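You operate a simulated robot arm through the tools that you are given. There is no shell and no other tool.

Carry out the task below with a simulated robot arm. There is one attempt and no reset: what you move stays moved.

Task
Put the long block in the bench vise and sand its old paint off with the sanding block marked 80.
Fine: tighten the vise before sanding; put the sanding block back, open the vise all the way and leave the long block in it. Set down upright: what you pick out. What is to be rubbed or washed off counts as gone when no trace of it is left.

It is judged by the outcome, as a careful person would: the job done as asked, and still so three seconds after it is handed in. It fails if anything else is knocked over, pushed out of place, dropped, spilled or broken.

Robot
A 7-joint arm with a two-finger parallel gripper, fixed in place. Base frame: the origin is on the floor under the middle of its stand, x ahead of it, y to its left, z up. Lengths are in cm, angles in degrees, forces in N, time in s.
With the tool pointing down near the work surface it reaches from about 38 to 88 cm from the base axis. Its first joint turns from -143.0 to 143.0 degrees. Payload 3 kg.
Tool frame: the origin (TCP) lies between the finger pads and is the grasp point; the fingertips stand 3 cm ahead of it; z points along the fingers, y is the line along which they close. The gripper opens to 9.4 cm. The fingers are 2.8 cm wide and 1 cm thick; the gripper's body (5 by 9.6 cm) begins 5.5 cm behind the TCP.
Orientation is told as [roll, pitch, yaw] about the base's x, y, z axes, in that order, counted from this pose: with the fingers straight down and closing along the base's y, the tool's x points along the base's -x, its y along +y and its z along -z.

Tools
- The arm moves only by the tool arm_command. Its arguments are lists of equal length, an entry for each row: "fingers": the finger opening in m, from 0 to 0.094; "dp": the shift along the tool's x, y, z in m, a list of three; "turn": the turn, a rotation vector about the tool's x, y, z in degrees, a list of three. In form: {"fingers": [fingers, ...], "dp": [[tx, ty, tz], ...], "turn": [[wx, wy, wz], ...]}. A call has 1 to 20 rows; each row shifts and turns the commanded pose from where the row before left it, along the tool's axes as they then stand. Each row takes 0.2 s and may step no farther than 5 cm and 8.6 degrees from the row before; otherwise, or with a gripper value out of range, the whole call is refused. A pose out of reach is approached as far as the arm can. The call stops where the force on the tool passes 90 N (or 10 N more than at its start, if that is more) or the arm is blocked; 0.2 s more then pass. The fingers move at their own pace (about 7.2 cm/s each) and stop on an object; they squeeze with about 42 N. The grip force told is the motor's: it shows also when the fingers shut on nothing. Time passes only in rows, and 0.2 s behind the last, so rows that do not move let the fingers close. It gives the time, the measured TCP pose, the force on the tool (base axes), the opening and the grip force at its end, in the units of the frame above (readings bear some noise), with the torque about the TCP (base axes, N m) and any sound that the robot's microphone picked up.
- Cameras (640 x 400 px; columns grow to the right, rows downward): "scene" is fixed at [39.99, 64.95, 166.96]; the picture's right is [-0.96, -0.29, 0.00], its down [-0.23, 0.77, -0.59] and it looks along [0.17, -0.57, -0.81] (base axes); focal length 332 px, centre (320, 200). "wrist" rides on the gripper at [7.6, 1.4, -10.3] in the tool frame; the picture's right is [-0.18, 0.98, 0.00], its down [-0.75, -0.14, -0.64] and it looks along [-0.63, -0.12, 0.77] (tool axes); focal length 243 px, centre (320, 200). There is no depth. A picture from a camera that has moved, and an enlarged one, comes with that camera's place and axes in the base frame and with its lens.
- capture(camera): a new picture of that camera. The clock stands still meanwhile.
- zoom(camera, box): a new picture of the part [left, top, right, bottom] of that camera's present view, enlarged. The clock stands still meanwhile.
- hand_in(): hands the job in; it is judged then, once.

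Places have to be worked out from the pictures, the camera data and where the tool is seen. Open the gripper and draw the arm clear of the work before you hand the job in, unless the task says otherwise.

The tools are called after "Emit:" by a JSON object that holds its "method" and its "body". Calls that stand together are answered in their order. arm_command: Moves the arm, as the interface text tells. Its arguments: {"type":"object","properties":{"fingers":{"type":"array"},"dp":{"type":"array"},"turn":{"type":"array"}},"required":["fingers","dp","turn"]} The other tools are called the same way: capture (camera) takes a picture; zoom (camera, box) takes an enlarged picture of a part of a camera's view; hand_in () hands the job in.

At the start:

```text
clock: 0.0
position: [42.13, 30.51, 125.8]
orientation: [-0.1, 0.1, 0.0]
ft_force: [0.7, -0.3, 0.1]
wrist_torque: [0.01, -0.03, 0.02]
opening: 9.39
grip_force: 0.1
```

scene: 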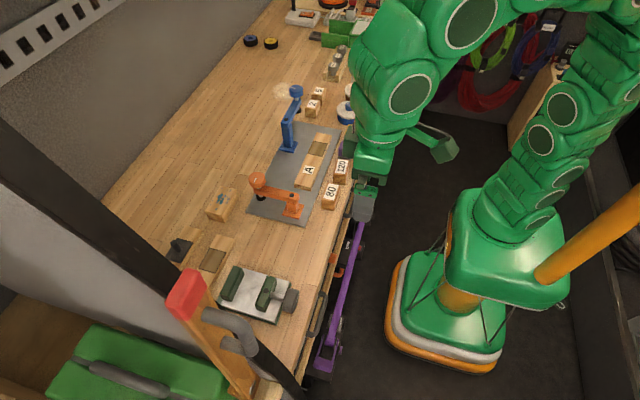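
wrist: 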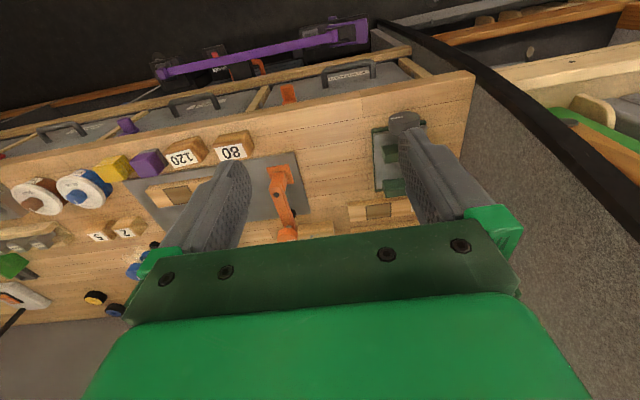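

I begin by looking closely at the bench: the vise, the blocks near it and the sanding blocks.

Emit:
{"method": "zoom", "body": {"camera": "scene", "box": [160, 180, 320, 340]}}

Emit:
{"method": "zoom", "body": {"camera": "scene", "box": [240, 70, 400, 230]}}

Emit:
{"method": "zoom", "body": {"camera": "wrist", "box": [200, 80, 480, 260]}}

```text
2.50 times, centred on (240, 260) of scene
camera zoom: at [39.99, 64.95, 166.96], right [-0.96, -0.29, 0.0], down [-0.23, 0.77, -0.59], along [0.17, -0.57, -0.81], focal length 831 px, centre (520, 50)
```

zoom: 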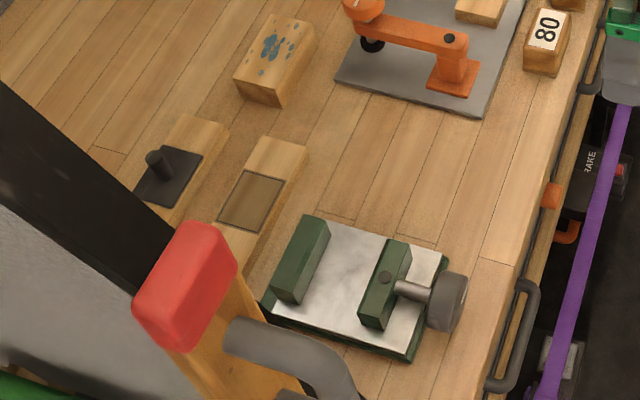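

```text
2.50 times, centred on (320, 150) of scene
camera zoom: at [39.99, 64.95, 166.96], right [-0.96, -0.29, 0.0], down [-0.23, 0.77, -0.59], along [0.17, -0.57, -0.81], focal length 831 px, centre (320, 325)
```

zoom: 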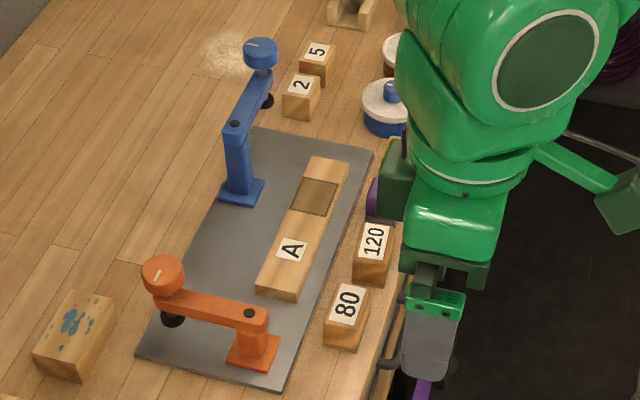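

```text
2.22 times, centred on (340, 170) of wrist
camera zoom: at [34.41, 31.9, 135.95], right [0.18, 0.98, 0.0], down [0.75, -0.14, 0.64], along [0.63, -0.12, -0.77], focal length 539 px, centre (276, 267)
```

zoom: 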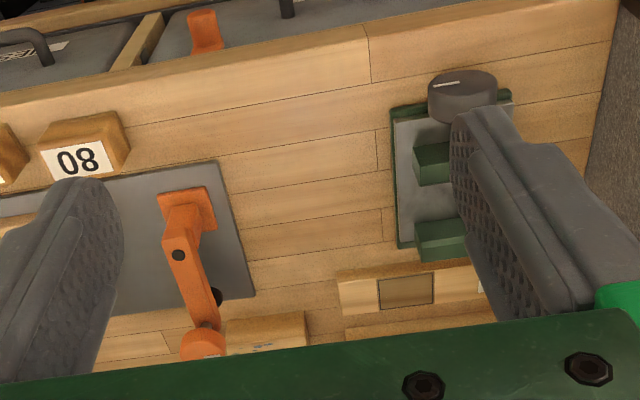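

The vise sits around (63, 43), with its knob facing the robot. The painted block is near (79, 22) and the 80 block near (53, 11, top at about 95.6). Before moving near them, I turn the wrist in place to look toward the left end of the bench, where tall things seem to stand.

Emit:
{"method": "arm_command", "body": {"fingers": [0.094, 0.094, 0.094, 0.094, 0.094, 0.094], "dp": [[0, 0, 0], [0, 0, 0], [0, 0, 0], [0, 0, 0], [0, 0, 0], [0, 0, 0]], "turn": [[0, 0, -8.5], [0, 0, -8.5], [0, 0, -8.5], [0, 0, -8.5], [0, 0, -8.5], [0, 0, -8.5]]}}

Emit:
{"method": "capture", "body": {"camera": "wrist"}}

Emit:
{"method": "capture", "body": {"camera": "scene"}}

```text
clock: 1.4
position: [42.01, 30.46, 125.78]
orientation: [-0.1, 0.1, 51.1]
ft_force: [-0.6, 1.0, -0.5]
wrist_torque: [0.03, -0.01, 0.03]
opening: 9.41
grip_force: 0.1
```

```text
taken
camera wrist: at [36.08, 25.38, 135.93], right [-0.65, 0.76, 0.0], down [0.58, 0.5, 0.64], along [0.49, 0.42, -0.77], focal length 243 px, centre (320, 200)
```

wrist: 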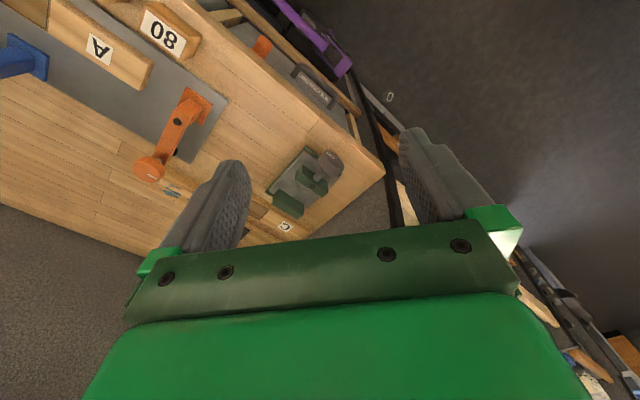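

```text
taken
```

scene: 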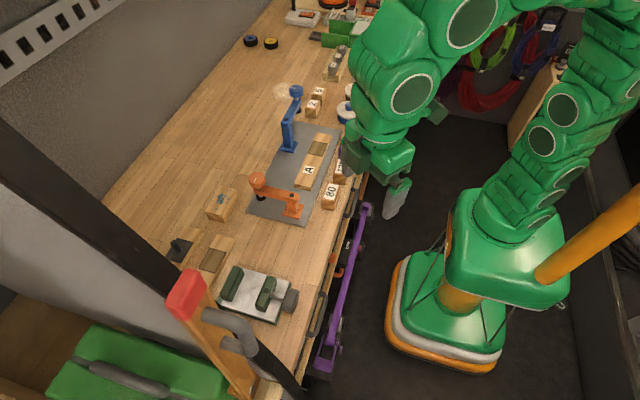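

A side wall appears to stand at y≈57–59 left of the vise, with tools hung outside it, so I'll keep the gripper at y<55. I turn back and move over the bench to look at the painted block and its neighbours.

Emit:
{"method": "arm_command", "body": {"fingers": [0.094, 0.094, 0.094, 0.094, 0.094, 0.094, 0.094, 0.094, 0.094, 0.094, 0.094], "dp": [[0, 0, 0], [0, 0, 0], [0, 0, 0], [0, 0, 0], [0, 0, 0], [0, 0, 0], [-0.034, -0.009, 0.013], [-0.034, -0.009, 0.013], [-0.034, -0.009, 0.013], [-0.034, -0.009, 0.013], [-0.034, -0.009, 0.013]], "turn": [[0, 0, 8.5], [0, 0, 8.5], [0, 0, 8.5], [0, 0, 8.5], [0, 0, 8.5], [0, 0, 8.5], [0, 0, 0], [0, 0, 0], [0, 0, 0], [0, 0, 0], [0, 0, 0]]}}

Emit:
{"method": "capture", "body": {"camera": "wrist"}}

Emit:
{"method": "capture", "body": {"camera": "scene"}}

```text
clock: 3.8
position: [59.1, 26.17, 119.18]
orientation: [0.0, 0.0, 0.0]
ft_force: [0.2, 0.2, 0.4]
wrist_torque: [0.0, 0.01, -0.04]
opening: 9.41
grip_force: 0.0
```

```text
taken
camera wrist: at [51.43, 27.51, 129.43], right [0.18, 0.98, 0.0], down [0.75, -0.14, 0.64], along [0.63, -0.12, -0.77], focal length 243 px, centre (320, 200)
```

wrist: 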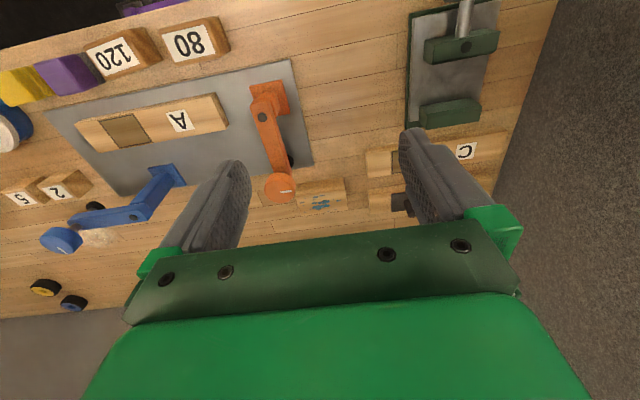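

```text
taken
```

scene: 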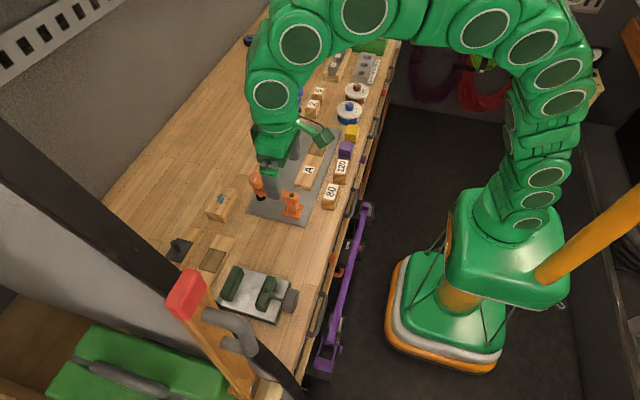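

The painted block shows between the fingers, partly hidden by the gripper's front plate; I zoom in.

Emit:
{"method": "zoom", "body": {"camera": "wrist", "box": [230, 130, 390, 230]}}

Emit:
{"method": "zoom", "body": {"camera": "wrist", "box": [380, 0, 540, 100]}}

Emit:
{"method": "zoom", "body": {"camera": "scene", "box": [190, 170, 270, 220]}}

Emit:
{"method": "zoom", "body": {"camera": "scene", "box": [210, 255, 310, 330]}}

```text
4.00 times, centred on (310, 180) of wrist
camera zoom: at [51.43, 27.51, 129.43], right [0.18, 0.98, 0.0], down [0.75, -0.14, 0.64], along [0.63, -0.12, -0.77], focal length 970 px, centre (360, 280)
```

zoom: 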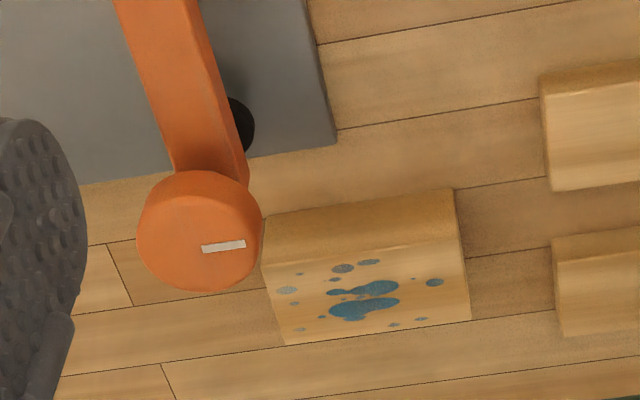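

```text
4.00 times, centred on (460, 50) of wrist
camera zoom: at [51.43, 27.51, 129.43], right [0.18, 0.98, 0.0], down [0.75, -0.14, 0.64], along [0.63, -0.12, -0.77], focal length 970 px, centre (-240, 800)
```

zoom: 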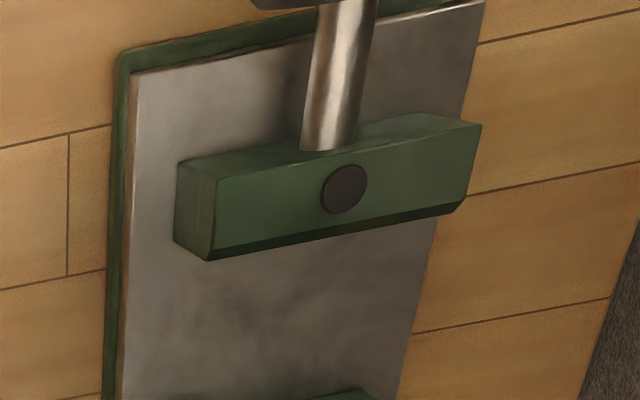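

```text
8.00 times, centred on (230, 195) of scene
camera zoom: at [39.99, 64.95, 166.96], right [-0.96, -0.29, 0.0], down [-0.23, 0.77, -0.59], along [0.17, -0.57, -0.81], focal length 2658 px, centre (1040, 240)
```

zoom: 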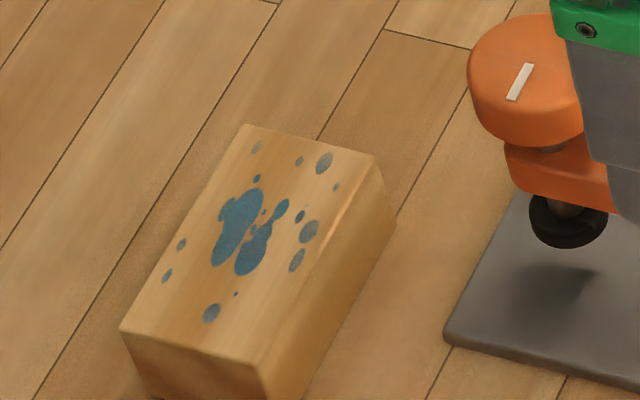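

```text
5.33 times, centred on (260, 292) of scene
camera zoom: at [39.99, 64.95, 166.96], right [-0.96, -0.29, 0.0], down [-0.23, 0.77, -0.59], along [0.17, -0.57, -0.81], focal length 1772 px, centre (640, -293)
```

zoom: 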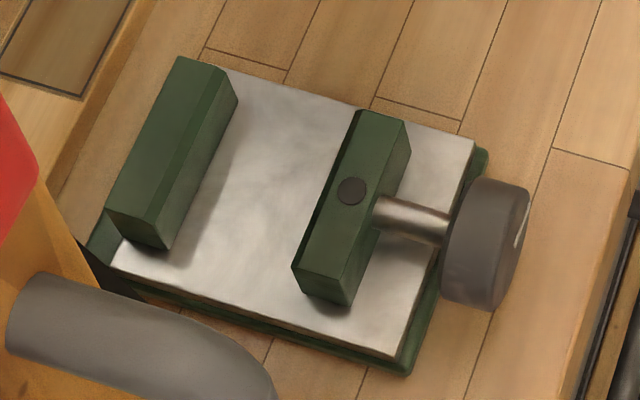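

Triangulating from both cameras, the painted block's top is at z≈95.7 and spans x 77.7–82.6, y 18.0–27.0, with the bench at about z 92. I move to a closer view of the vise to measure its jaws and opening.

Emit:
{"method": "arm_command", "body": {"fingers": [0.094, 0.094, 0.094, 0.094, 0.094, 0.094], "dp": [[0.0135, 0.0312, 0.0217], [0.0135, 0.0312, 0.0217], [0.0135, 0.0312, 0.0217], [0.0135, 0.0312, 0.0217], [0.0135, 0.0312, 0.0217], [0.0135, 0.0312, 0.0217]], "turn": [[0, 0, 0], [0, 0, 0], [0, 0, 0], [0, 0, 0], [0, 0, 0], [0, 0, 0]]}}

Emit:
{"method": "capture", "body": {"camera": "wrist"}}

Emit:
{"method": "capture", "body": {"camera": "scene"}}

```text
clock: 5.2
position: [50.92, 44.76, 106.13]
orientation: [0.1, -0.2, 0.0]
ft_force: [0.4, 0.4, -0.3]
wrist_torque: [-0.03, -0.03, 0.05]
opening: 9.44
grip_force: 0.1
```

```text
taken
camera wrist: at [43.29, 46.21, 116.38], right [0.18, 0.98, 0.0], down [0.75, -0.14, 0.64], along [0.63, -0.12, -0.77], focal length 243 px, centre (320, 200)
```

wrist: 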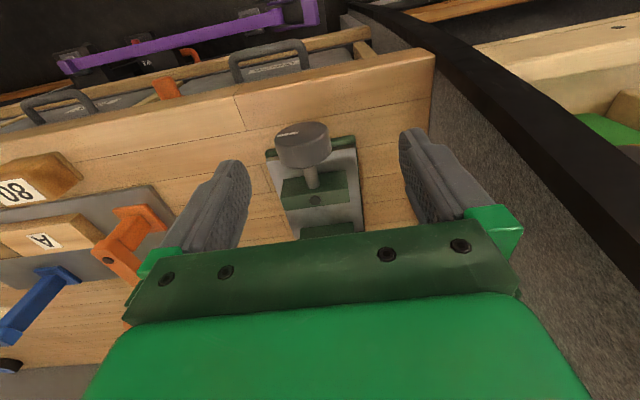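

```text
taken
```

scene: 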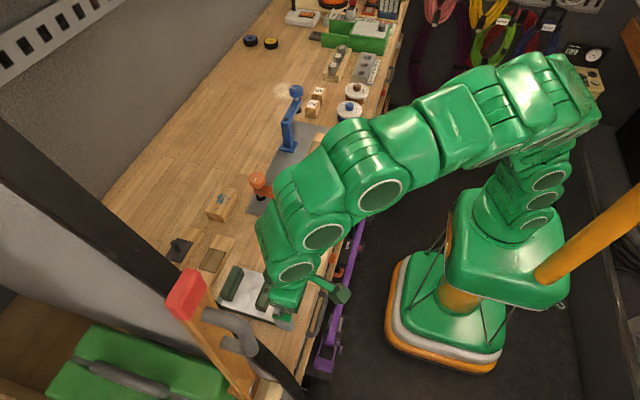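

Emit:
{"method": "zoom", "body": {"camera": "wrist", "box": [240, 110, 400, 240]}}

Emit:
{"method": "zoom", "body": {"camera": "scene", "box": [210, 255, 310, 330]}}

```text
3.08 times, centred on (320, 175) of wrist
camera zoom: at [43.29, 46.21, 116.38], right [0.18, 0.98, 0.0], down [0.75, -0.14, 0.64], along [0.63, -0.12, -0.77], focal length 746 px, centre (320, 277)
```

zoom: 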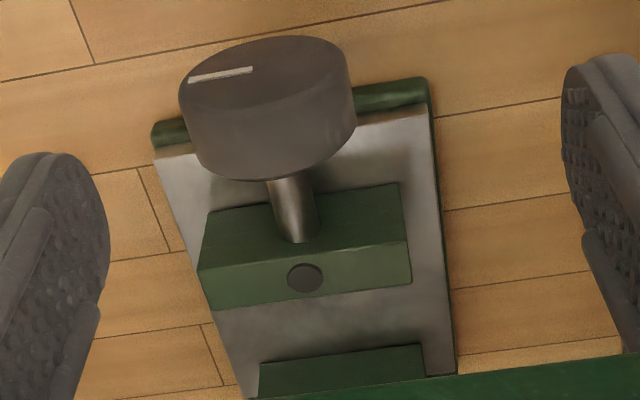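

```text
5.33 times, centred on (260, 292) of scene
camera zoom: at [39.99, 64.95, 166.96], right [-0.96, -0.29, 0.0], down [-0.23, 0.77, -0.59], along [0.17, -0.57, -0.81], focal length 1772 px, centre (640, -293)
```

zoom: 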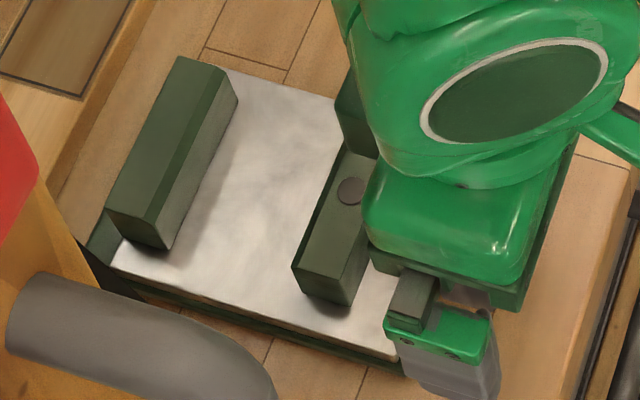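

The vise base plate's top is about z 93.8, the jaw tops are about z 97.5 (y 39.5–47), and the opening is about 5 cm. I back off and tilt the tool to horizontal, pointing +x, which I'll need for the knob and which also gives a lower view.

Emit:
{"method": "arm_command", "body": {"fingers": [0.094, 0.094, 0.094, 0.094, 0.094, 0.094, 0.094, 0.094, 0.094, 0.094, 0.094, 0.094, 0.094, 0.094, 0.094], "dp": [[0.025, -0.005, -0.025], [0.025, -0.005, -0.025], [0.025, -0.005, -0.025], [0.025, -0.005, -0.025], [0, 0, 0], [0, 0, 0], [0, 0, 0], [0, 0, 0], [0, 0, 0], [0, 0, 0], [0, 0, 0], [0, 0, 0], [0, 0, 0], [0, 0, 0], [0, 0, 0]], "turn": [[0, 0, 0], [0, 0, 0], [0, 0, 0], [0, 0, 0], [0, -8.5, 0], [0, -8.5, 0], [0, -8.5, 0], [0, -8.5, 0], [0, -8.5, 0], [0, -8.5, 0], [0, -8.5, 0], [0, -8.5, 0], [0, -8.5, 0], [0, -8.5, 0], [0, -5, 0]]}}

Emit:
{"method": "capture", "body": {"camera": "wrist"}}

Emit:
{"method": "capture", "body": {"camera": "scene"}}

```text
clock: 7.3
position: [41.67, 44.68, 107.38]
orientation: [7.2, -22.8, -7.8]
ft_force: [-0.4, 0.1, 1.0]
wrist_torque: [0.01, -0.01, -0.03]
opening: 9.39
grip_force: 0.1
stopped in row 10: the arm was blocked; the commanded pose is now the measured one
```

```text
taken
camera wrist: at [30.78, 46.28, 113.94], right [0.25, 0.95, 0.19], down [0.42, -0.28, 0.86], along [0.87, -0.14, -0.47], focal length 243 px, centre (320, 200)
```

wrist: 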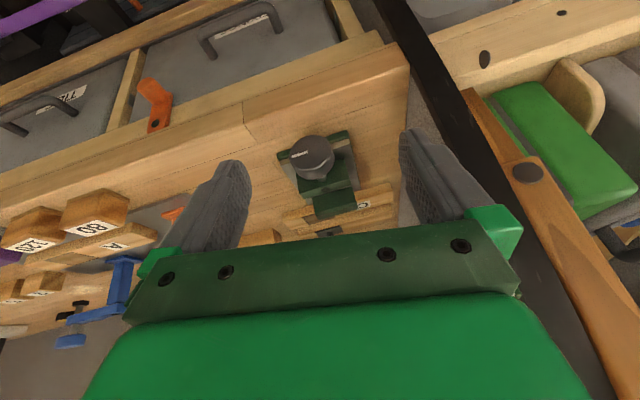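

```text
taken
```

scene: 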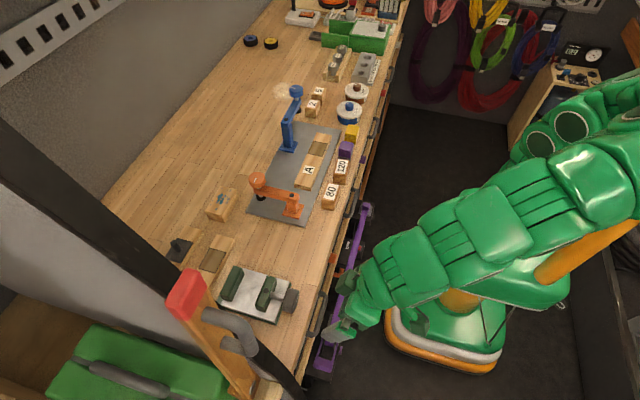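

The tilt was blocked partway, with no contact force, so it is probably a joint limit with this elbow posture. I undo the tilt and will try it with the tool yawed to line up with the arm's direction.

Emit:
{"method": "arm_command", "body": {"fingers": [0.094, 0.094, 0.094, 0.094, 0.094, 0.094], "dp": [[0, 0, -0.03], [0, 0, -0.03], [0, 0, -0.03], [0, 0, 0], [0, 0, 0], [0, 0, 0]], "turn": [[0, 7.6, 0], [0, 7.6, 0], [0, 7.6, 0], [0, 0, 0], [0, 0, 0], [0, 0, 0]]}}

Emit:
{"method": "capture", "body": {"camera": "scene"}}

```text
clock: 8.7
position: [38.93, 43.93, 116.36]
orientation: [6.8, -0.4, -4.9]
ft_force: [-0.1, 0.3, -0.6]
wrist_torque: [0.0, -0.01, 0.01]
opening: 9.39
grip_force: 0.0
```

```text
taken
```

scene: 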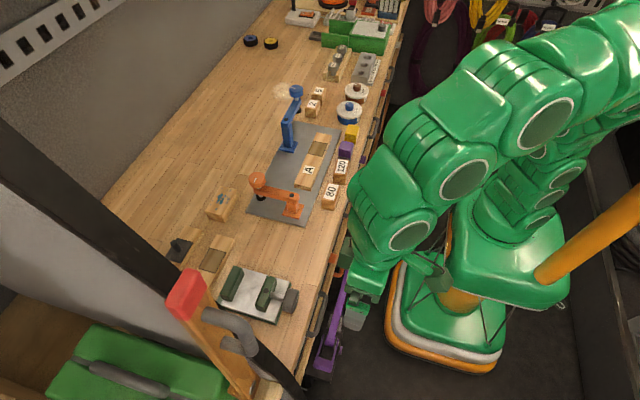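

I level the roll and yaw to about 46° so the tool lines up radially, then tilt up in steps.

Emit:
{"method": "arm_command", "body": {"fingers": [0.094, 0.094, 0.094, 0.094, 0.094, 0.094, 0.094, 0.094, 0.094, 0.094, 0.094, 0.094, 0.094], "dp": [[0, 0, 0], [0, 0, 0], [0, 0, 0], [0, 0, 0], [0, 0, 0], [0, 0, 0], [0, 0, 0], [0, 0, 0], [0, 0, 0], [0, 0, 0], [0, 0, 0], [0, 0, 0], [0, 0, 0]], "turn": [[6.8, 0, 0], [0, 0, -8.5], [0, 0, -8.5], [0, 0, -8.5], [0, 0, -8.5], [0, 0, -8.5], [0, 0, -8.5], [0, -8.5, 0], [0, -8.5, 0], [0, -8.5, 0], [0, -8.5, 0], [0, -8.5, 0], [0, 0, 0]]}}

Emit:
{"method": "capture", "body": {"camera": "scene"}}

```text
clock: 11.5
position: [39.14, 43.8, 115.92]
orientation: [-0.3, -42.5, 46.3]
ft_force: [0.1, 0.6, -0.3]
wrist_torque: [-0.03, 0.0, 0.01]
opening: 9.39
grip_force: 0.0
```

```text
taken
```

scene: 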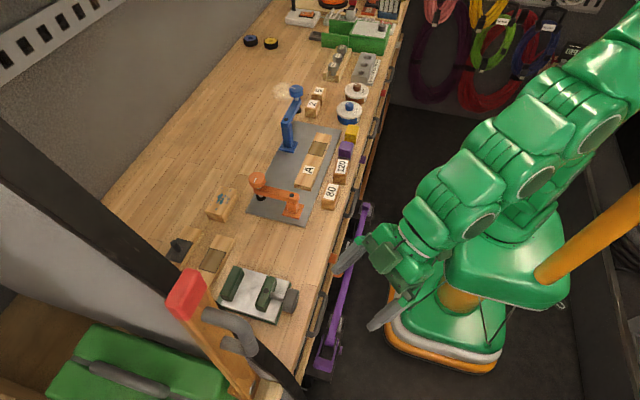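

Tilting works along the arm's own direction. I continue to horizontal.

Emit:
{"method": "arm_command", "body": {"fingers": [0.094, 0.094, 0.094, 0.094, 0.094, 0.094, 0.094], "dp": [[0, 0, 0], [0, 0, 0], [0, 0, 0], [0, 0, 0], [0, 0, 0], [0, 0, 0], [0, 0, 0]], "turn": [[0, -8.5, 0], [0, -8.5, 0], [0, -8.5, 0], [0, -8.5, 0], [0, -8.5, 0], [0, -5, 0], [0, 0, 0]]}}

Emit:
{"method": "capture", "body": {"camera": "scene"}}

Emit:
{"method": "capture", "body": {"camera": "wrist"}}

```text
clock: 13.1
position: [44.16, 48.99, 121.07]
orientation: [-8.4, -87.8, 54.4]
ft_force: [0.7, -0.7, -0.4]
wrist_torque: [0.01, 0.0, -0.02]
opening: 9.42
grip_force: 0.1
out of reach, approached as far as the arm can: row 3, 4, 5, 6
```

```text
taken
```

scene: 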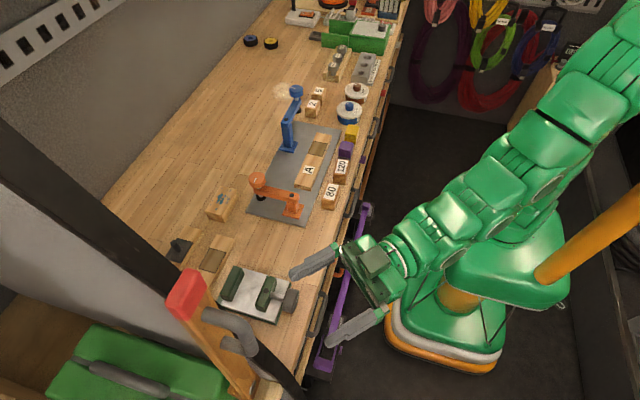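

```text
taken
camera wrist: at [35.75, 42.32, 113.79], right [-0.7, 0.69, 0.18], down [-0.33, -0.54, 0.78], along [0.63, 0.49, 0.6], focal length 243 px, centre (320, 200)
```

wrist: 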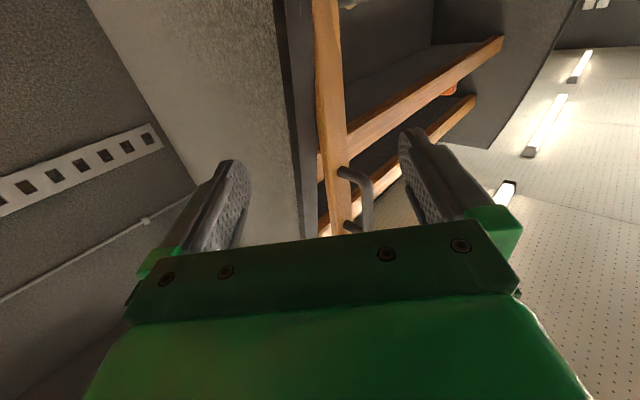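

The tool is nearly horizontal, but the wrist is folded close to the base. I swing it about the vertical toward +x, which moves the wrist outward, while shifting slightly to −y away from the wall.

Emit:
{"method": "arm_command", "body": {"fingers": [0.094, 0.094, 0.094, 0.094, 0.094, 0.094, 0.094], "dp": [[0, -0.012, 0], [0, -0.012, 0], [0, -0.012, 0], [0, -0.012, 0], [0, -0.012, 0], [0, -0.012, 0], [0, 0, 0]], "turn": [[7.7, 0, 0], [7.7, 0, 0], [7.7, 0, 0], [7.7, 0, 0], [7.7, 0, 0], [7.7, 0, 0], [0, 0, 0]]}}

Emit:
{"method": "capture", "body": {"camera": "scene"}}

Emit:
{"method": "capture", "body": {"camera": "wrist"}}

```text
clock: 14.7
position: [47.2, 42.65, 120.94]
orientation: [-168.8, -89.6, 168.7]
ft_force: [0.8, 0.2, -0.7]
wrist_torque: [-0.01, 0.0, -0.04]
opening: 9.39
grip_force: 0.1
```

```text
taken
```

scene: 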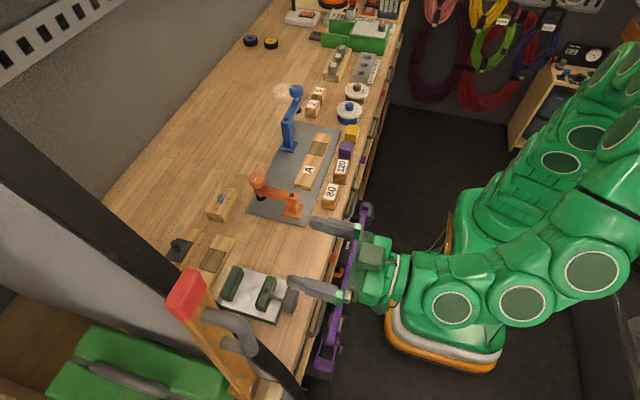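

```text
taken
camera wrist: at [36.93, 44.07, 113.23], right [0.0, 0.98, 0.18], down [-0.65, -0.14, 0.75], along [0.76, -0.12, 0.64], focal length 243 px, centre (320, 200)
```

wrist: 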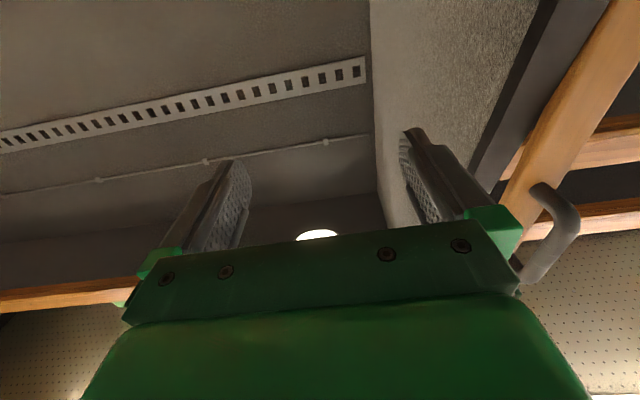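

The tool now points horizontally along +x (tool x down, y along +y). I test how far it can rotate about its own axis in free space, which also brings the wrist camera on top.

Emit:
{"method": "arm_command", "body": {"fingers": [0.094, 0.094, 0.094, 0.094, 0.094, 0.094, 0.094, 0.094, 0.094, 0.094, 0.094], "dp": [[0, 0, 0], [0, 0, 0], [0, 0, 0], [0, 0, 0], [0, 0, 0], [0, 0, 0], [0, 0, 0], [0, 0, 0], [0, 0, 0], [0, 0, 0], [0, 0, 0]], "turn": [[0, 0, 8.5], [0, 0, 8.5], [0, 0, 8.5], [0, 0, 8.5], [0, 0, 8.5], [0, 0, 8.5], [0, 0, 8.5], [0, 0, 8.5], [0, 0, 8.5], [0, 0, 8.5], [0, 0, 5]]}}

Emit:
{"method": "capture", "body": {"camera": "scene"}}

Emit:
{"method": "capture", "body": {"camera": "wrist"}}

```text
clock: 17.1
position: [47.26, 42.7, 121.1]
orientation: [90.4, -0.1, -90.1]
ft_force: [-0.1, 0.8, -1.2]
wrist_torque: [0.03, 0.01, 0.01]
opening: 9.41
grip_force: 0.1
```

```text
taken
```

scene: 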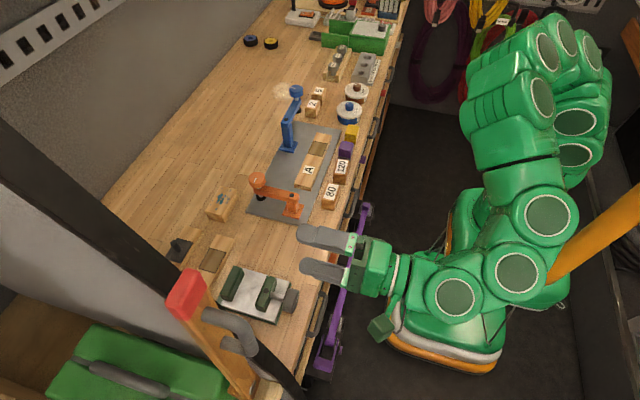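

```text
taken
camera wrist: at [36.93, 50.33, 122.33], right [-0.01, -0.18, 0.98], down [-0.64, -0.75, -0.15], along [0.77, -0.63, -0.11], focal length 243 px, centre (320, 200)
```

wrist: 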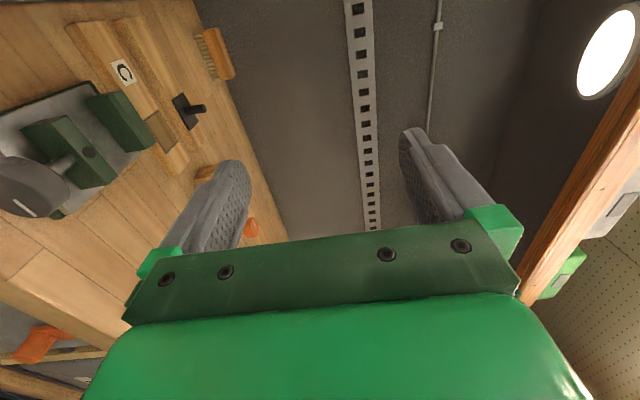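

+90° works. I continue another 90° so the camera is on top, looking forward and down.

Emit:
{"method": "arm_command", "body": {"fingers": [0.094, 0.094, 0.094, 0.094, 0.094, 0.094, 0.094, 0.094, 0.094, 0.094, 0.094], "dp": [[0, 0, 0], [0, 0, 0], [0, 0, 0], [0, 0, 0], [0, 0, 0], [0, 0, 0], [0, 0, 0], [0, 0, 0], [0, 0, 0], [0, 0, 0], [0, 0, 0]], "turn": [[0, 0, 8.5], [0, 0, 8.5], [0, 0, 8.5], [0, 0, 8.5], [0, 0, 8.5], [0, 0, 8.5], [0, 0, 8.5], [0, 0, 8.5], [0, 0, 8.5], [0, 0, 8.5], [0, 0, 5]]}}

Emit:
{"method": "capture", "body": {"camera": "scene"}}

Emit:
{"method": "capture", "body": {"camera": "wrist"}}

```text
clock: 19.5
position: [47.36, 42.76, 120.97]
orientation: [-170.1, 89.5, 9.9]
ft_force: [-0.1, 0.2, -0.2]
wrist_torque: [-0.01, 0.04, 0.02]
opening: 9.43
grip_force: 0.1
```

```text
taken
```

scene: 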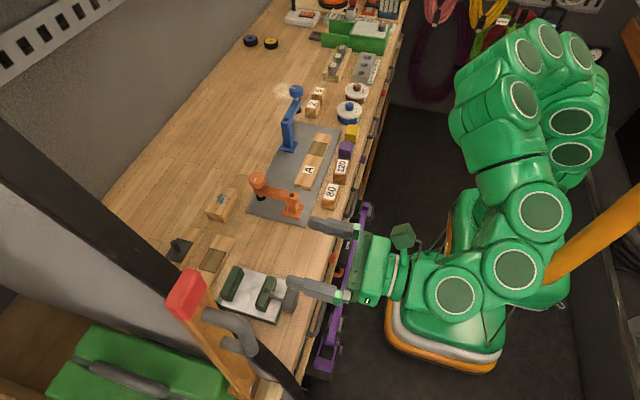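

```text
taken
camera wrist: at [36.92, 41.29, 128.49], right [0.0, -0.98, -0.19], down [-0.64, 0.14, -0.76], along [0.77, 0.12, -0.63], focal length 243 px, centre (320, 200)
```

wrist: 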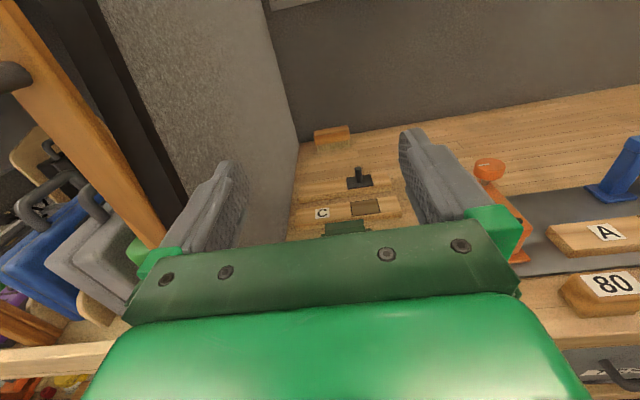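

The full 180° works and the camera now looks forward and down from above. I lower the hand to look at the vise and knob from the front.

Emit:
{"method": "arm_command", "body": {"fingers": [0.094, 0.094, 0.094, 0.094, 0.094], "dp": [[-0.04, 0.002, 0], [-0.04, 0.002, 0], [-0.04, 0.002, 0], [-0.04, 0.002, 0], [0, 0, 0]], "turn": [[0, 0, 0], [0, 0, 0], [0, 0, 0], [0, 0, 0], [0, 0, 0]]}}

Emit:
{"method": "capture", "body": {"camera": "wrist"}}

Emit:
{"method": "capture", "body": {"camera": "scene"}}

```text
clock: 20.7
position: [47.4, 41.76, 105.23]
orientation: [176.5, 89.6, -3.5]
ft_force: [-1.4, -0.1, -0.1]
wrist_torque: [-0.03, 0.01, -0.06]
opening: 9.42
grip_force: 0.1
```

```text
taken
camera wrist: at [37.06, 40.41, 112.65], right [0.0, -0.98, -0.18], down [-0.64, 0.14, -0.76], along [0.77, 0.12, -0.63], focal length 243 px, centre (320, 200)
```

wrist: 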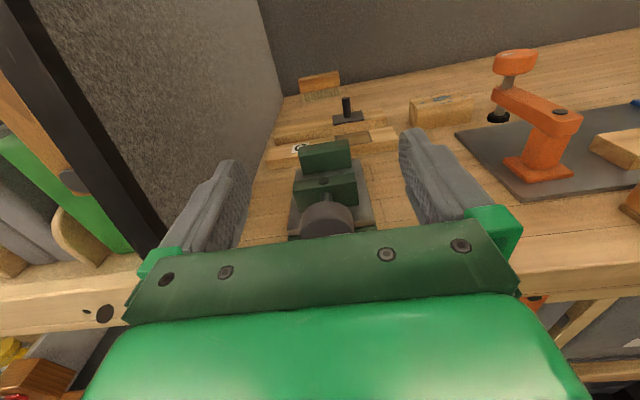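

```text
taken
```

scene: 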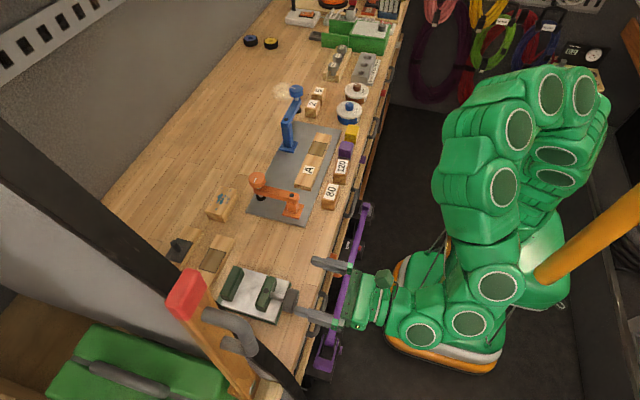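

Emit:
{"method": "zoom", "body": {"camera": "wrist", "box": [250, 120, 410, 240]}}

Emit:
{"method": "zoom", "body": {"camera": "scene", "box": [210, 255, 290, 305]}}

Emit:
{"method": "zoom", "body": {"camera": "scene", "box": [250, 280, 330, 330]}}

```text
3.33 times, centred on (330, 180) of wrist
camera zoom: at [37.06, 40.41, 112.65], right [0.0, -0.98, -0.18], down [-0.64, 0.14, -0.76], along [0.77, 0.12, -0.63], focal length 809 px, centre (287, 267)
```

zoom: 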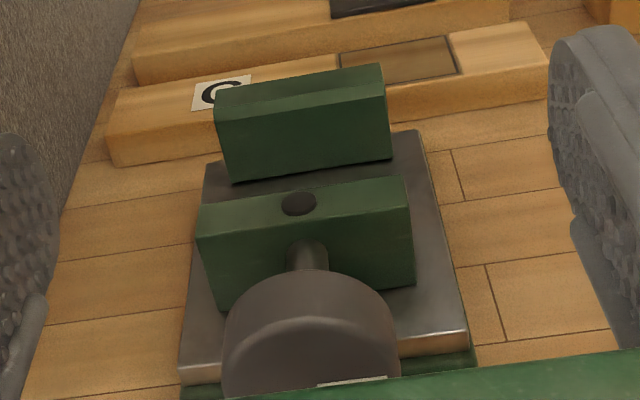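

```text
8.00 times, centred on (250, 280) of scene
camera zoom: at [39.99, 64.95, 166.96], right [-0.96, -0.29, 0.0], down [-0.23, 0.77, -0.59], along [0.17, -0.57, -0.81], focal length 2658 px, centre (880, -440)
```

zoom: 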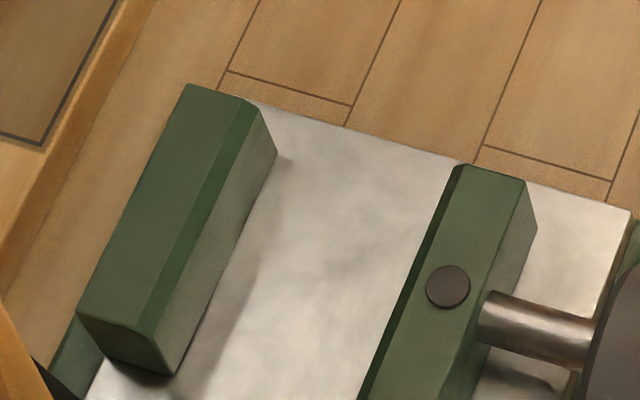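

```text
8.00 times, centred on (290, 305) of scene
camera zoom: at [39.99, 64.95, 166.96], right [-0.96, -0.29, 0.0], down [-0.23, 0.77, -0.59], along [0.17, -0.57, -0.81], focal length 2658 px, centre (560, -640)
```

zoom: 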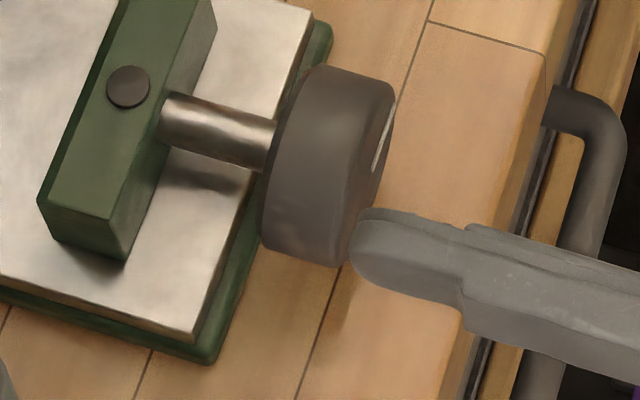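

Refining from these views: the fixed jaw's inner face is at x≈66.2 and the moving jaw's at x≈60.1, giving an opening of about 6 cm. The jaws span y 39.3–46.2. The knob is about 5 cm across, centred near (53.4, 42.7, 95.4). I check the rest of the bench for any other painted block and look at the 80 block closely.

Emit:
{"method": "zoom", "body": {"camera": "scene", "box": [230, 0, 410, 120]}}

Emit:
{"method": "zoom", "body": {"camera": "scene", "box": [300, 150, 380, 220]}}

Emit:
{"method": "zoom", "body": {"camera": "scene", "box": [150, 180, 250, 280]}}

```text
3.33 times, centred on (320, 60) of scene
camera zoom: at [39.99, 64.95, 166.96], right [-0.96, -0.29, 0.0], down [-0.23, 0.77, -0.59], along [0.17, -0.57, -0.81], focal length 1108 px, centre (320, 667)
```

zoom: 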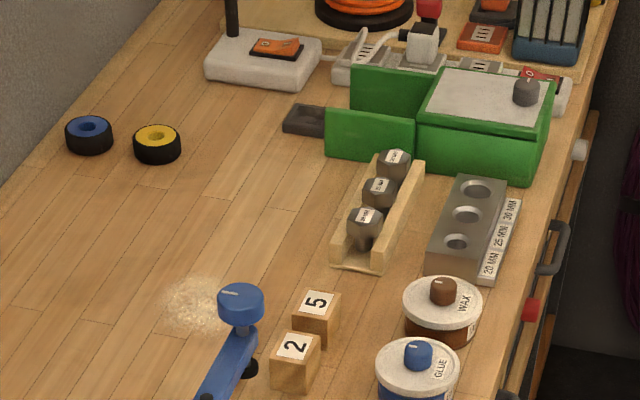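

```text
5.71 times, centred on (340, 185) of scene
camera zoom: at [39.99, 64.95, 166.96], right [-0.96, -0.29, 0.0], down [-0.23, 0.77, -0.59], along [0.17, -0.57, -0.81], focal length 1899 px, centre (206, 286)
```

zoom: 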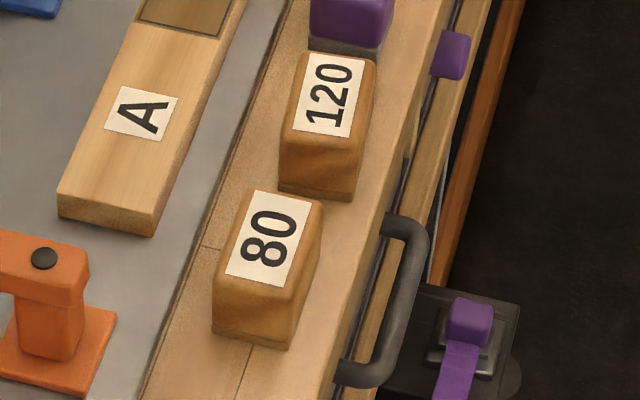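

```text
4.00 times, centred on (200, 230) of scene
camera zoom: at [39.99, 64.95, 166.96], right [-0.96, -0.29, 0.0], down [-0.23, 0.77, -0.59], along [0.17, -0.57, -0.81], focal length 1329 px, centre (800, 80)
```

zoom: 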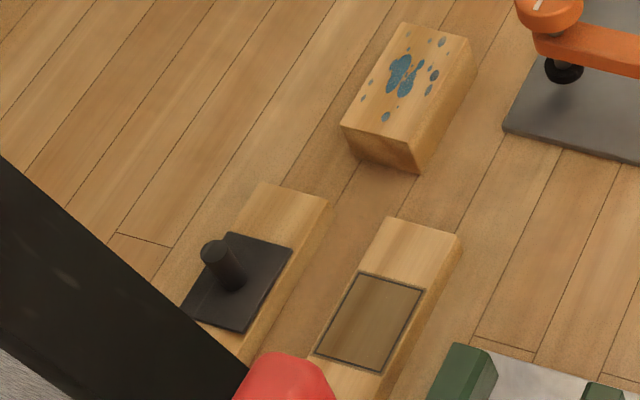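

The painted block near (80, 22.5) is the only one with paint, so it is the long block. The 80 sanding block spans about x 51.0–54.7, y 8.5–14.7. I raise the hand and pitch the tool back down from this new elbow posture.

Emit:
{"method": "arm_command", "body": {"fingers": [0.094, 0.094, 0.094, 0.094, 0.094, 0.094, 0.094, 0.094], "dp": [[0.04, 0, 0], [0.04, 0, 0], [0, 0, 0], [0, 0, 0], [0, 0, 0], [0, 0, 0], [0, 0, 0], [0, 0, 0]], "turn": [[0, 0, 0], [0, 0, 0], [0, -8.5, 0], [0, -8.5, 0], [0, -8.5, 0], [0, -8.5, 0], [0, -8.5, 0], [0, 0, 0]]}}

Emit:
{"method": "capture", "body": {"camera": "scene"}}

Emit:
{"method": "capture", "body": {"camera": "wrist"}}

```text
clock: 22.5
position: [47.39, 41.82, 113.09]
orientation: [0.1, 47.8, -180.0]
ft_force: [0.6, 0.6, 1.2]
wrist_torque: [-0.02, -0.01, 0.01]
opening: 9.42
grip_force: 0.0
```

```text
taken
```

scene: 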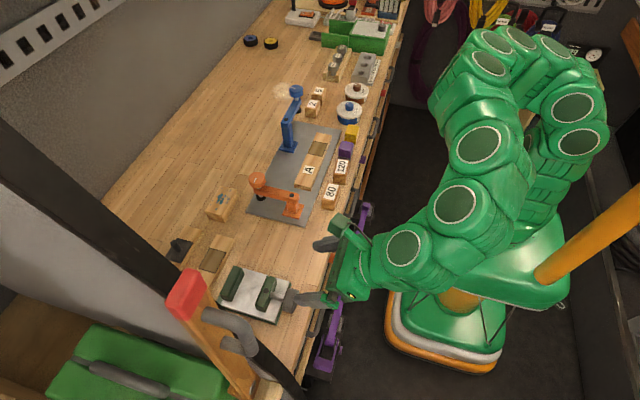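

```text
taken
camera wrist: at [44.78, 40.49, 125.52], right [-0.12, -0.98, -0.14], down [-0.98, 0.14, -0.13], along [0.14, 0.12, -0.98], focal length 243 px, centre (320, 200)
```

wrist: 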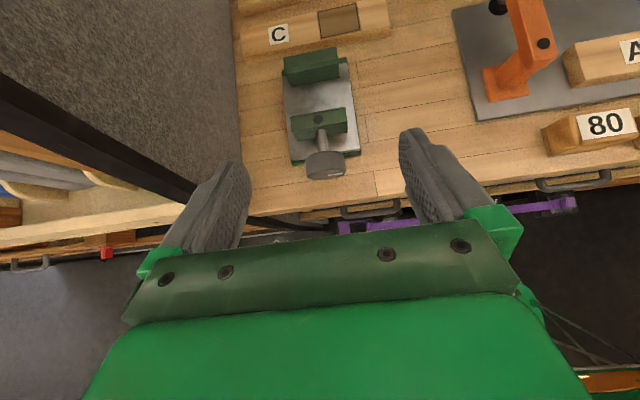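

That works directly, and at this tilt the camera looks almost straight down. I finish pitching to tool-down (yaw 180).

Emit:
{"method": "arm_command", "body": {"fingers": [0.094, 0.094, 0.094, 0.094, 0.094, 0.094, 0.094], "dp": [[0, 0, 0], [0, 0, 0], [0, 0, 0], [0, 0, 0], [0, 0, 0], [0, 0, 0], [0, 0, 0]], "turn": [[0, -8.5, 0], [0, -8.5, 0], [0, -8.5, 0], [0, -8.5, 0], [0, -8.5, 0], [0, -5, 0], [0, 0, 0]]}}

Emit:
{"method": "capture", "body": {"camera": "scene"}}

```text
clock: 24.1
position: [47.2, 41.95, 113.05]
orientation: [0.1, 0.2, -180.0]
ft_force: [0.7, -0.5, 0.4]
wrist_torque: [-0.04, 0.01, 0.0]
opening: 9.41
grip_force: 0.1
```

```text
taken
```

scene: 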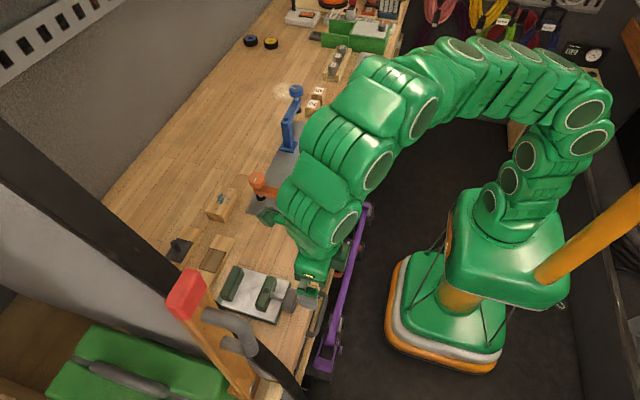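

Tool-down at yaw 180 is reached. I travel at this height to above the painted block, keeping clear of the orange clamp (knob top near (70.5, 19, 103.6)), and look.

Emit:
{"method": "arm_command", "body": {"fingers": [0.094, 0.094, 0.094, 0.094, 0.094, 0.094, 0.094, 0.094, 0.094, 0.094], "dp": [[0.036, 0.0216, 0], [0.036, 0.0216, 0], [0.036, 0.0216, 0], [0.036, 0.0216, 0], [0.036, 0.0216, 0], [0.036, 0.0216, 0], [0.036, 0.0216, 0], [0.036, 0.0216, 0], [0.036, 0.0216, 0], [0, 0, 0]], "turn": [[0, 0, 0], [0, 0, 0], [0, 0, 0], [0, 0, 0], [0, 0, 0], [0, 0, 0], [0, 0, 0], [0, 0, 0], [0, 0, 0], [0, 0, 0]]}}

Emit:
{"method": "capture", "body": {"camera": "wrist"}}

Emit:
{"method": "capture", "body": {"camera": "scene"}}

```text
clock: 26.3
position: [78.07, 22.04, 112.47]
orientation: [0.1, 0.5, 180.0]
ft_force: [-1.0, -0.4, 1.4]
wrist_torque: [-0.01, -0.02, 0.0]
opening: 9.4
grip_force: 0.0
out of reach, approached as far as the arm can: row 9
```

```text
taken
camera wrist: at [85.58, 20.65, 122.73], right [-0.18, -0.98, 0.0], down [-0.76, 0.14, 0.63], along [-0.62, 0.12, -0.77], focal length 243 px, centre (320, 200)
```

wrist: 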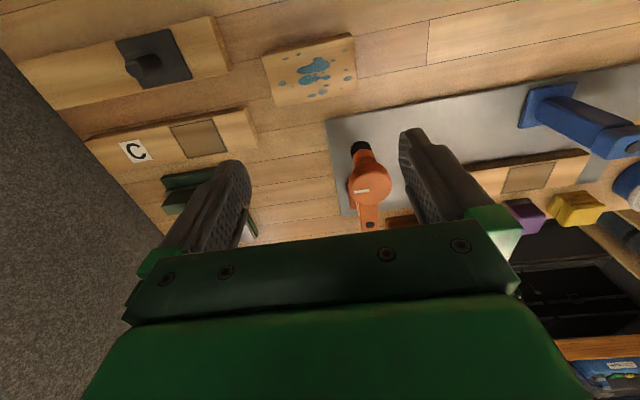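

```text
taken
```

scene: 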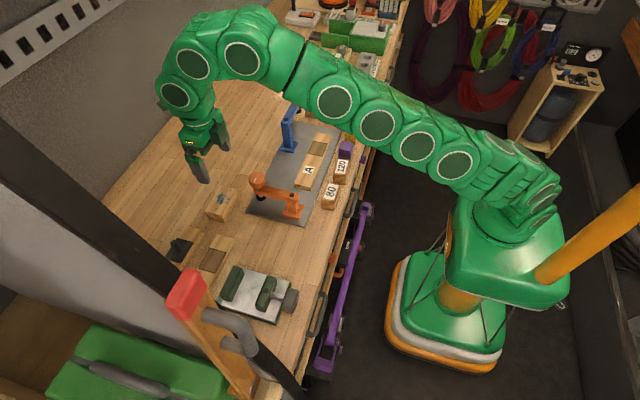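

The arm is near its limit at this height, but reach grows lower down. I zoom in on the block to measure its position.

Emit:
{"method": "zoom", "body": {"camera": "wrist", "box": [250, 25, 370, 115]}}

Emit:
{"method": "zoom", "body": {"camera": "scene", "box": [195, 180, 251, 224]}}

```text
4.44 times, centred on (310, 70) of wrist
camera zoom: at [85.58, 20.65, 122.73], right [-0.18, -0.98, 0.0], down [-0.76, 0.14, 0.63], along [-0.62, 0.12, -0.77], focal length 1078 px, centre (364, 778)
```

zoom: 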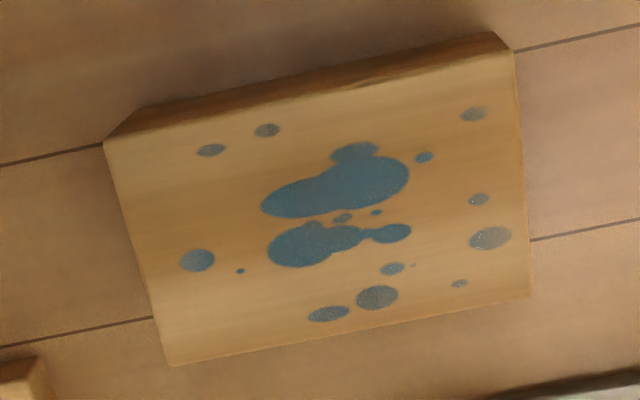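

```text
9.09 times, centred on (223, 202) of scene
camera zoom: at [39.99, 64.95, 166.96], right [-0.96, -0.29, 0.0], down [-0.23, 0.77, -0.59], along [0.17, -0.57, -0.81], focal length 3020 px, centre (1202, 182)
```

zoom: 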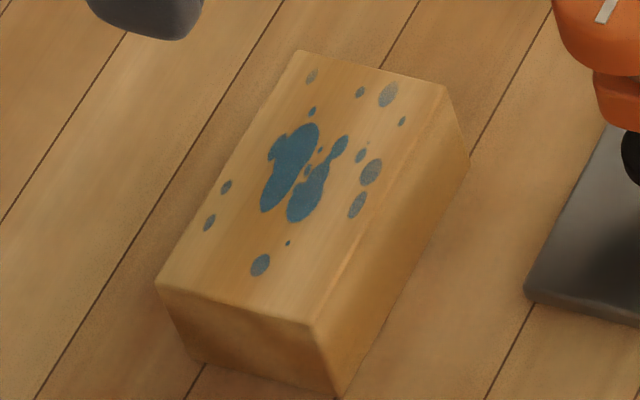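

Both cameras agree: block centre (80.1, 22.53), length about 8.9 cm along y, width 4.86 cm along x, top z≈95.8. I lower to about z 101 and then centre over it, with fingers straddling the ends along y.

Emit:
{"method": "arm_command", "body": {"fingers": [0.094, 0.094, 0.094, 0.094, 0.094], "dp": [[0, 0, 0.035], [0, 0, 0.035], [0.01, 0, 0.03], [0.01, -0.005, 0], [0, 0, 0]], "turn": [[0, 0, 0], [0, 0, 0], [0, 0, 0], [0, 0, 0], [0, 0, 0]]}}

Emit:
{"method": "capture", "body": {"camera": "wrist"}}

Emit:
{"method": "zoom", "body": {"camera": "scene", "box": [160, 120, 280, 220]}}

```text
clock: 27.5
position: [80.26, 22.35, 102.57]
orientation: [0.2, 0.2, 180.0]
ft_force: [-0.5, -0.6, 0.0]
wrist_torque: [0.01, 0.06, 0.0]
opening: 9.4
grip_force: 0.0
```

```text
taken
camera wrist: at [87.68, 21.03, 112.93], right [-0.18, -0.98, 0.0], down [-0.76, 0.14, 0.64], along [-0.62, 0.12, -0.77], focal length 243 px, centre (320, 200)
```

wrist: 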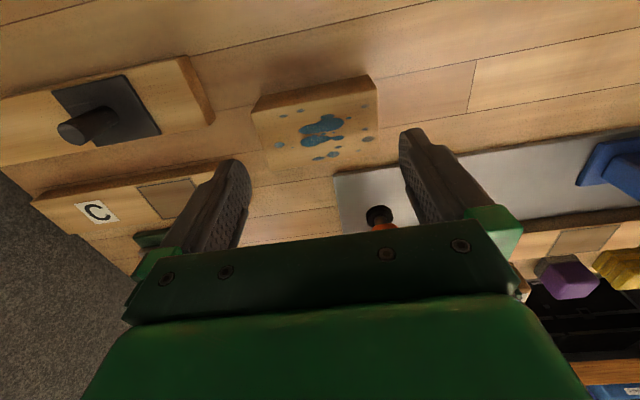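

```text
4.00 times, centred on (220, 170) of scene
camera zoom: at [39.99, 64.95, 166.96], right [-0.96, -0.29, 0.0], down [-0.23, 0.77, -0.59], along [0.17, -0.57, -0.81], focal length 1329 px, centre (720, 320)
```

zoom: 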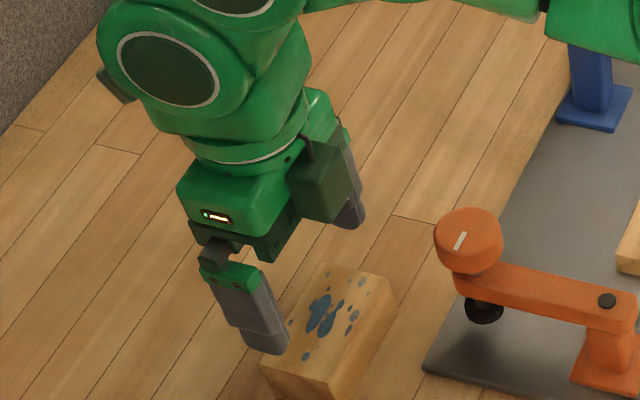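

The TCP is at (80.26, 22.35, 102.57). I correct to (80.1, 22.53) and lower to just above the block top to check the straddle.

Emit:
{"method": "arm_command", "body": {"fingers": [0.094, 0.094, 0.094], "dp": [[-0.0016, -0.0018, 0.015], [0, 0, 0.013], [0, 0, 0]], "turn": [[0, 0, 0], [0, 0, 0], [0, 0, 0]]}}

Emit:
{"method": "capture", "body": {"camera": "wrist"}}

Emit:
{"method": "zoom", "body": {"camera": "scene", "box": [180, 150, 260, 220]}}

```text
clock: 28.3
position: [80.19, 22.54, 99.93]
orientation: [-0.1, 0.4, 179.8]
ft_force: [1.2, -0.1, 0.2]
wrist_torque: [-0.01, -0.02, 0.0]
opening: 9.42
grip_force: 0.0
```

```text
taken
camera wrist: at [87.69, 21.21, 110.11], right [-0.19, -0.98, 0.0], down [-0.76, 0.14, 0.64], along [-0.63, 0.12, -0.77], focal length 243 px, centre (320, 200)
```

wrist: 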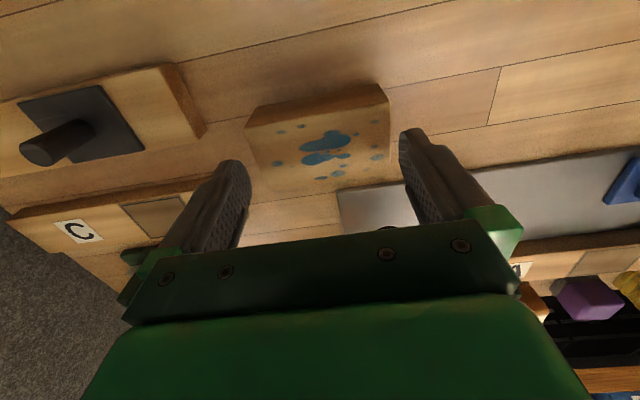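

```text
5.71 times, centred on (220, 185) of scene
camera zoom: at [39.99, 64.95, 166.96], right [-0.96, -0.29, 0.0], down [-0.23, 0.77, -0.59], along [0.17, -0.57, -0.81], focal length 1899 px, centre (891, 286)
```

zoom: 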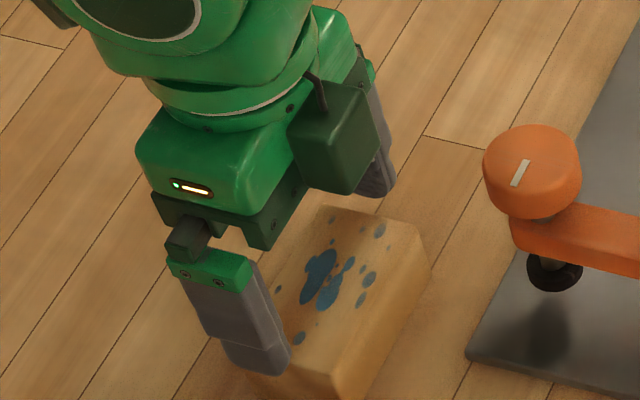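

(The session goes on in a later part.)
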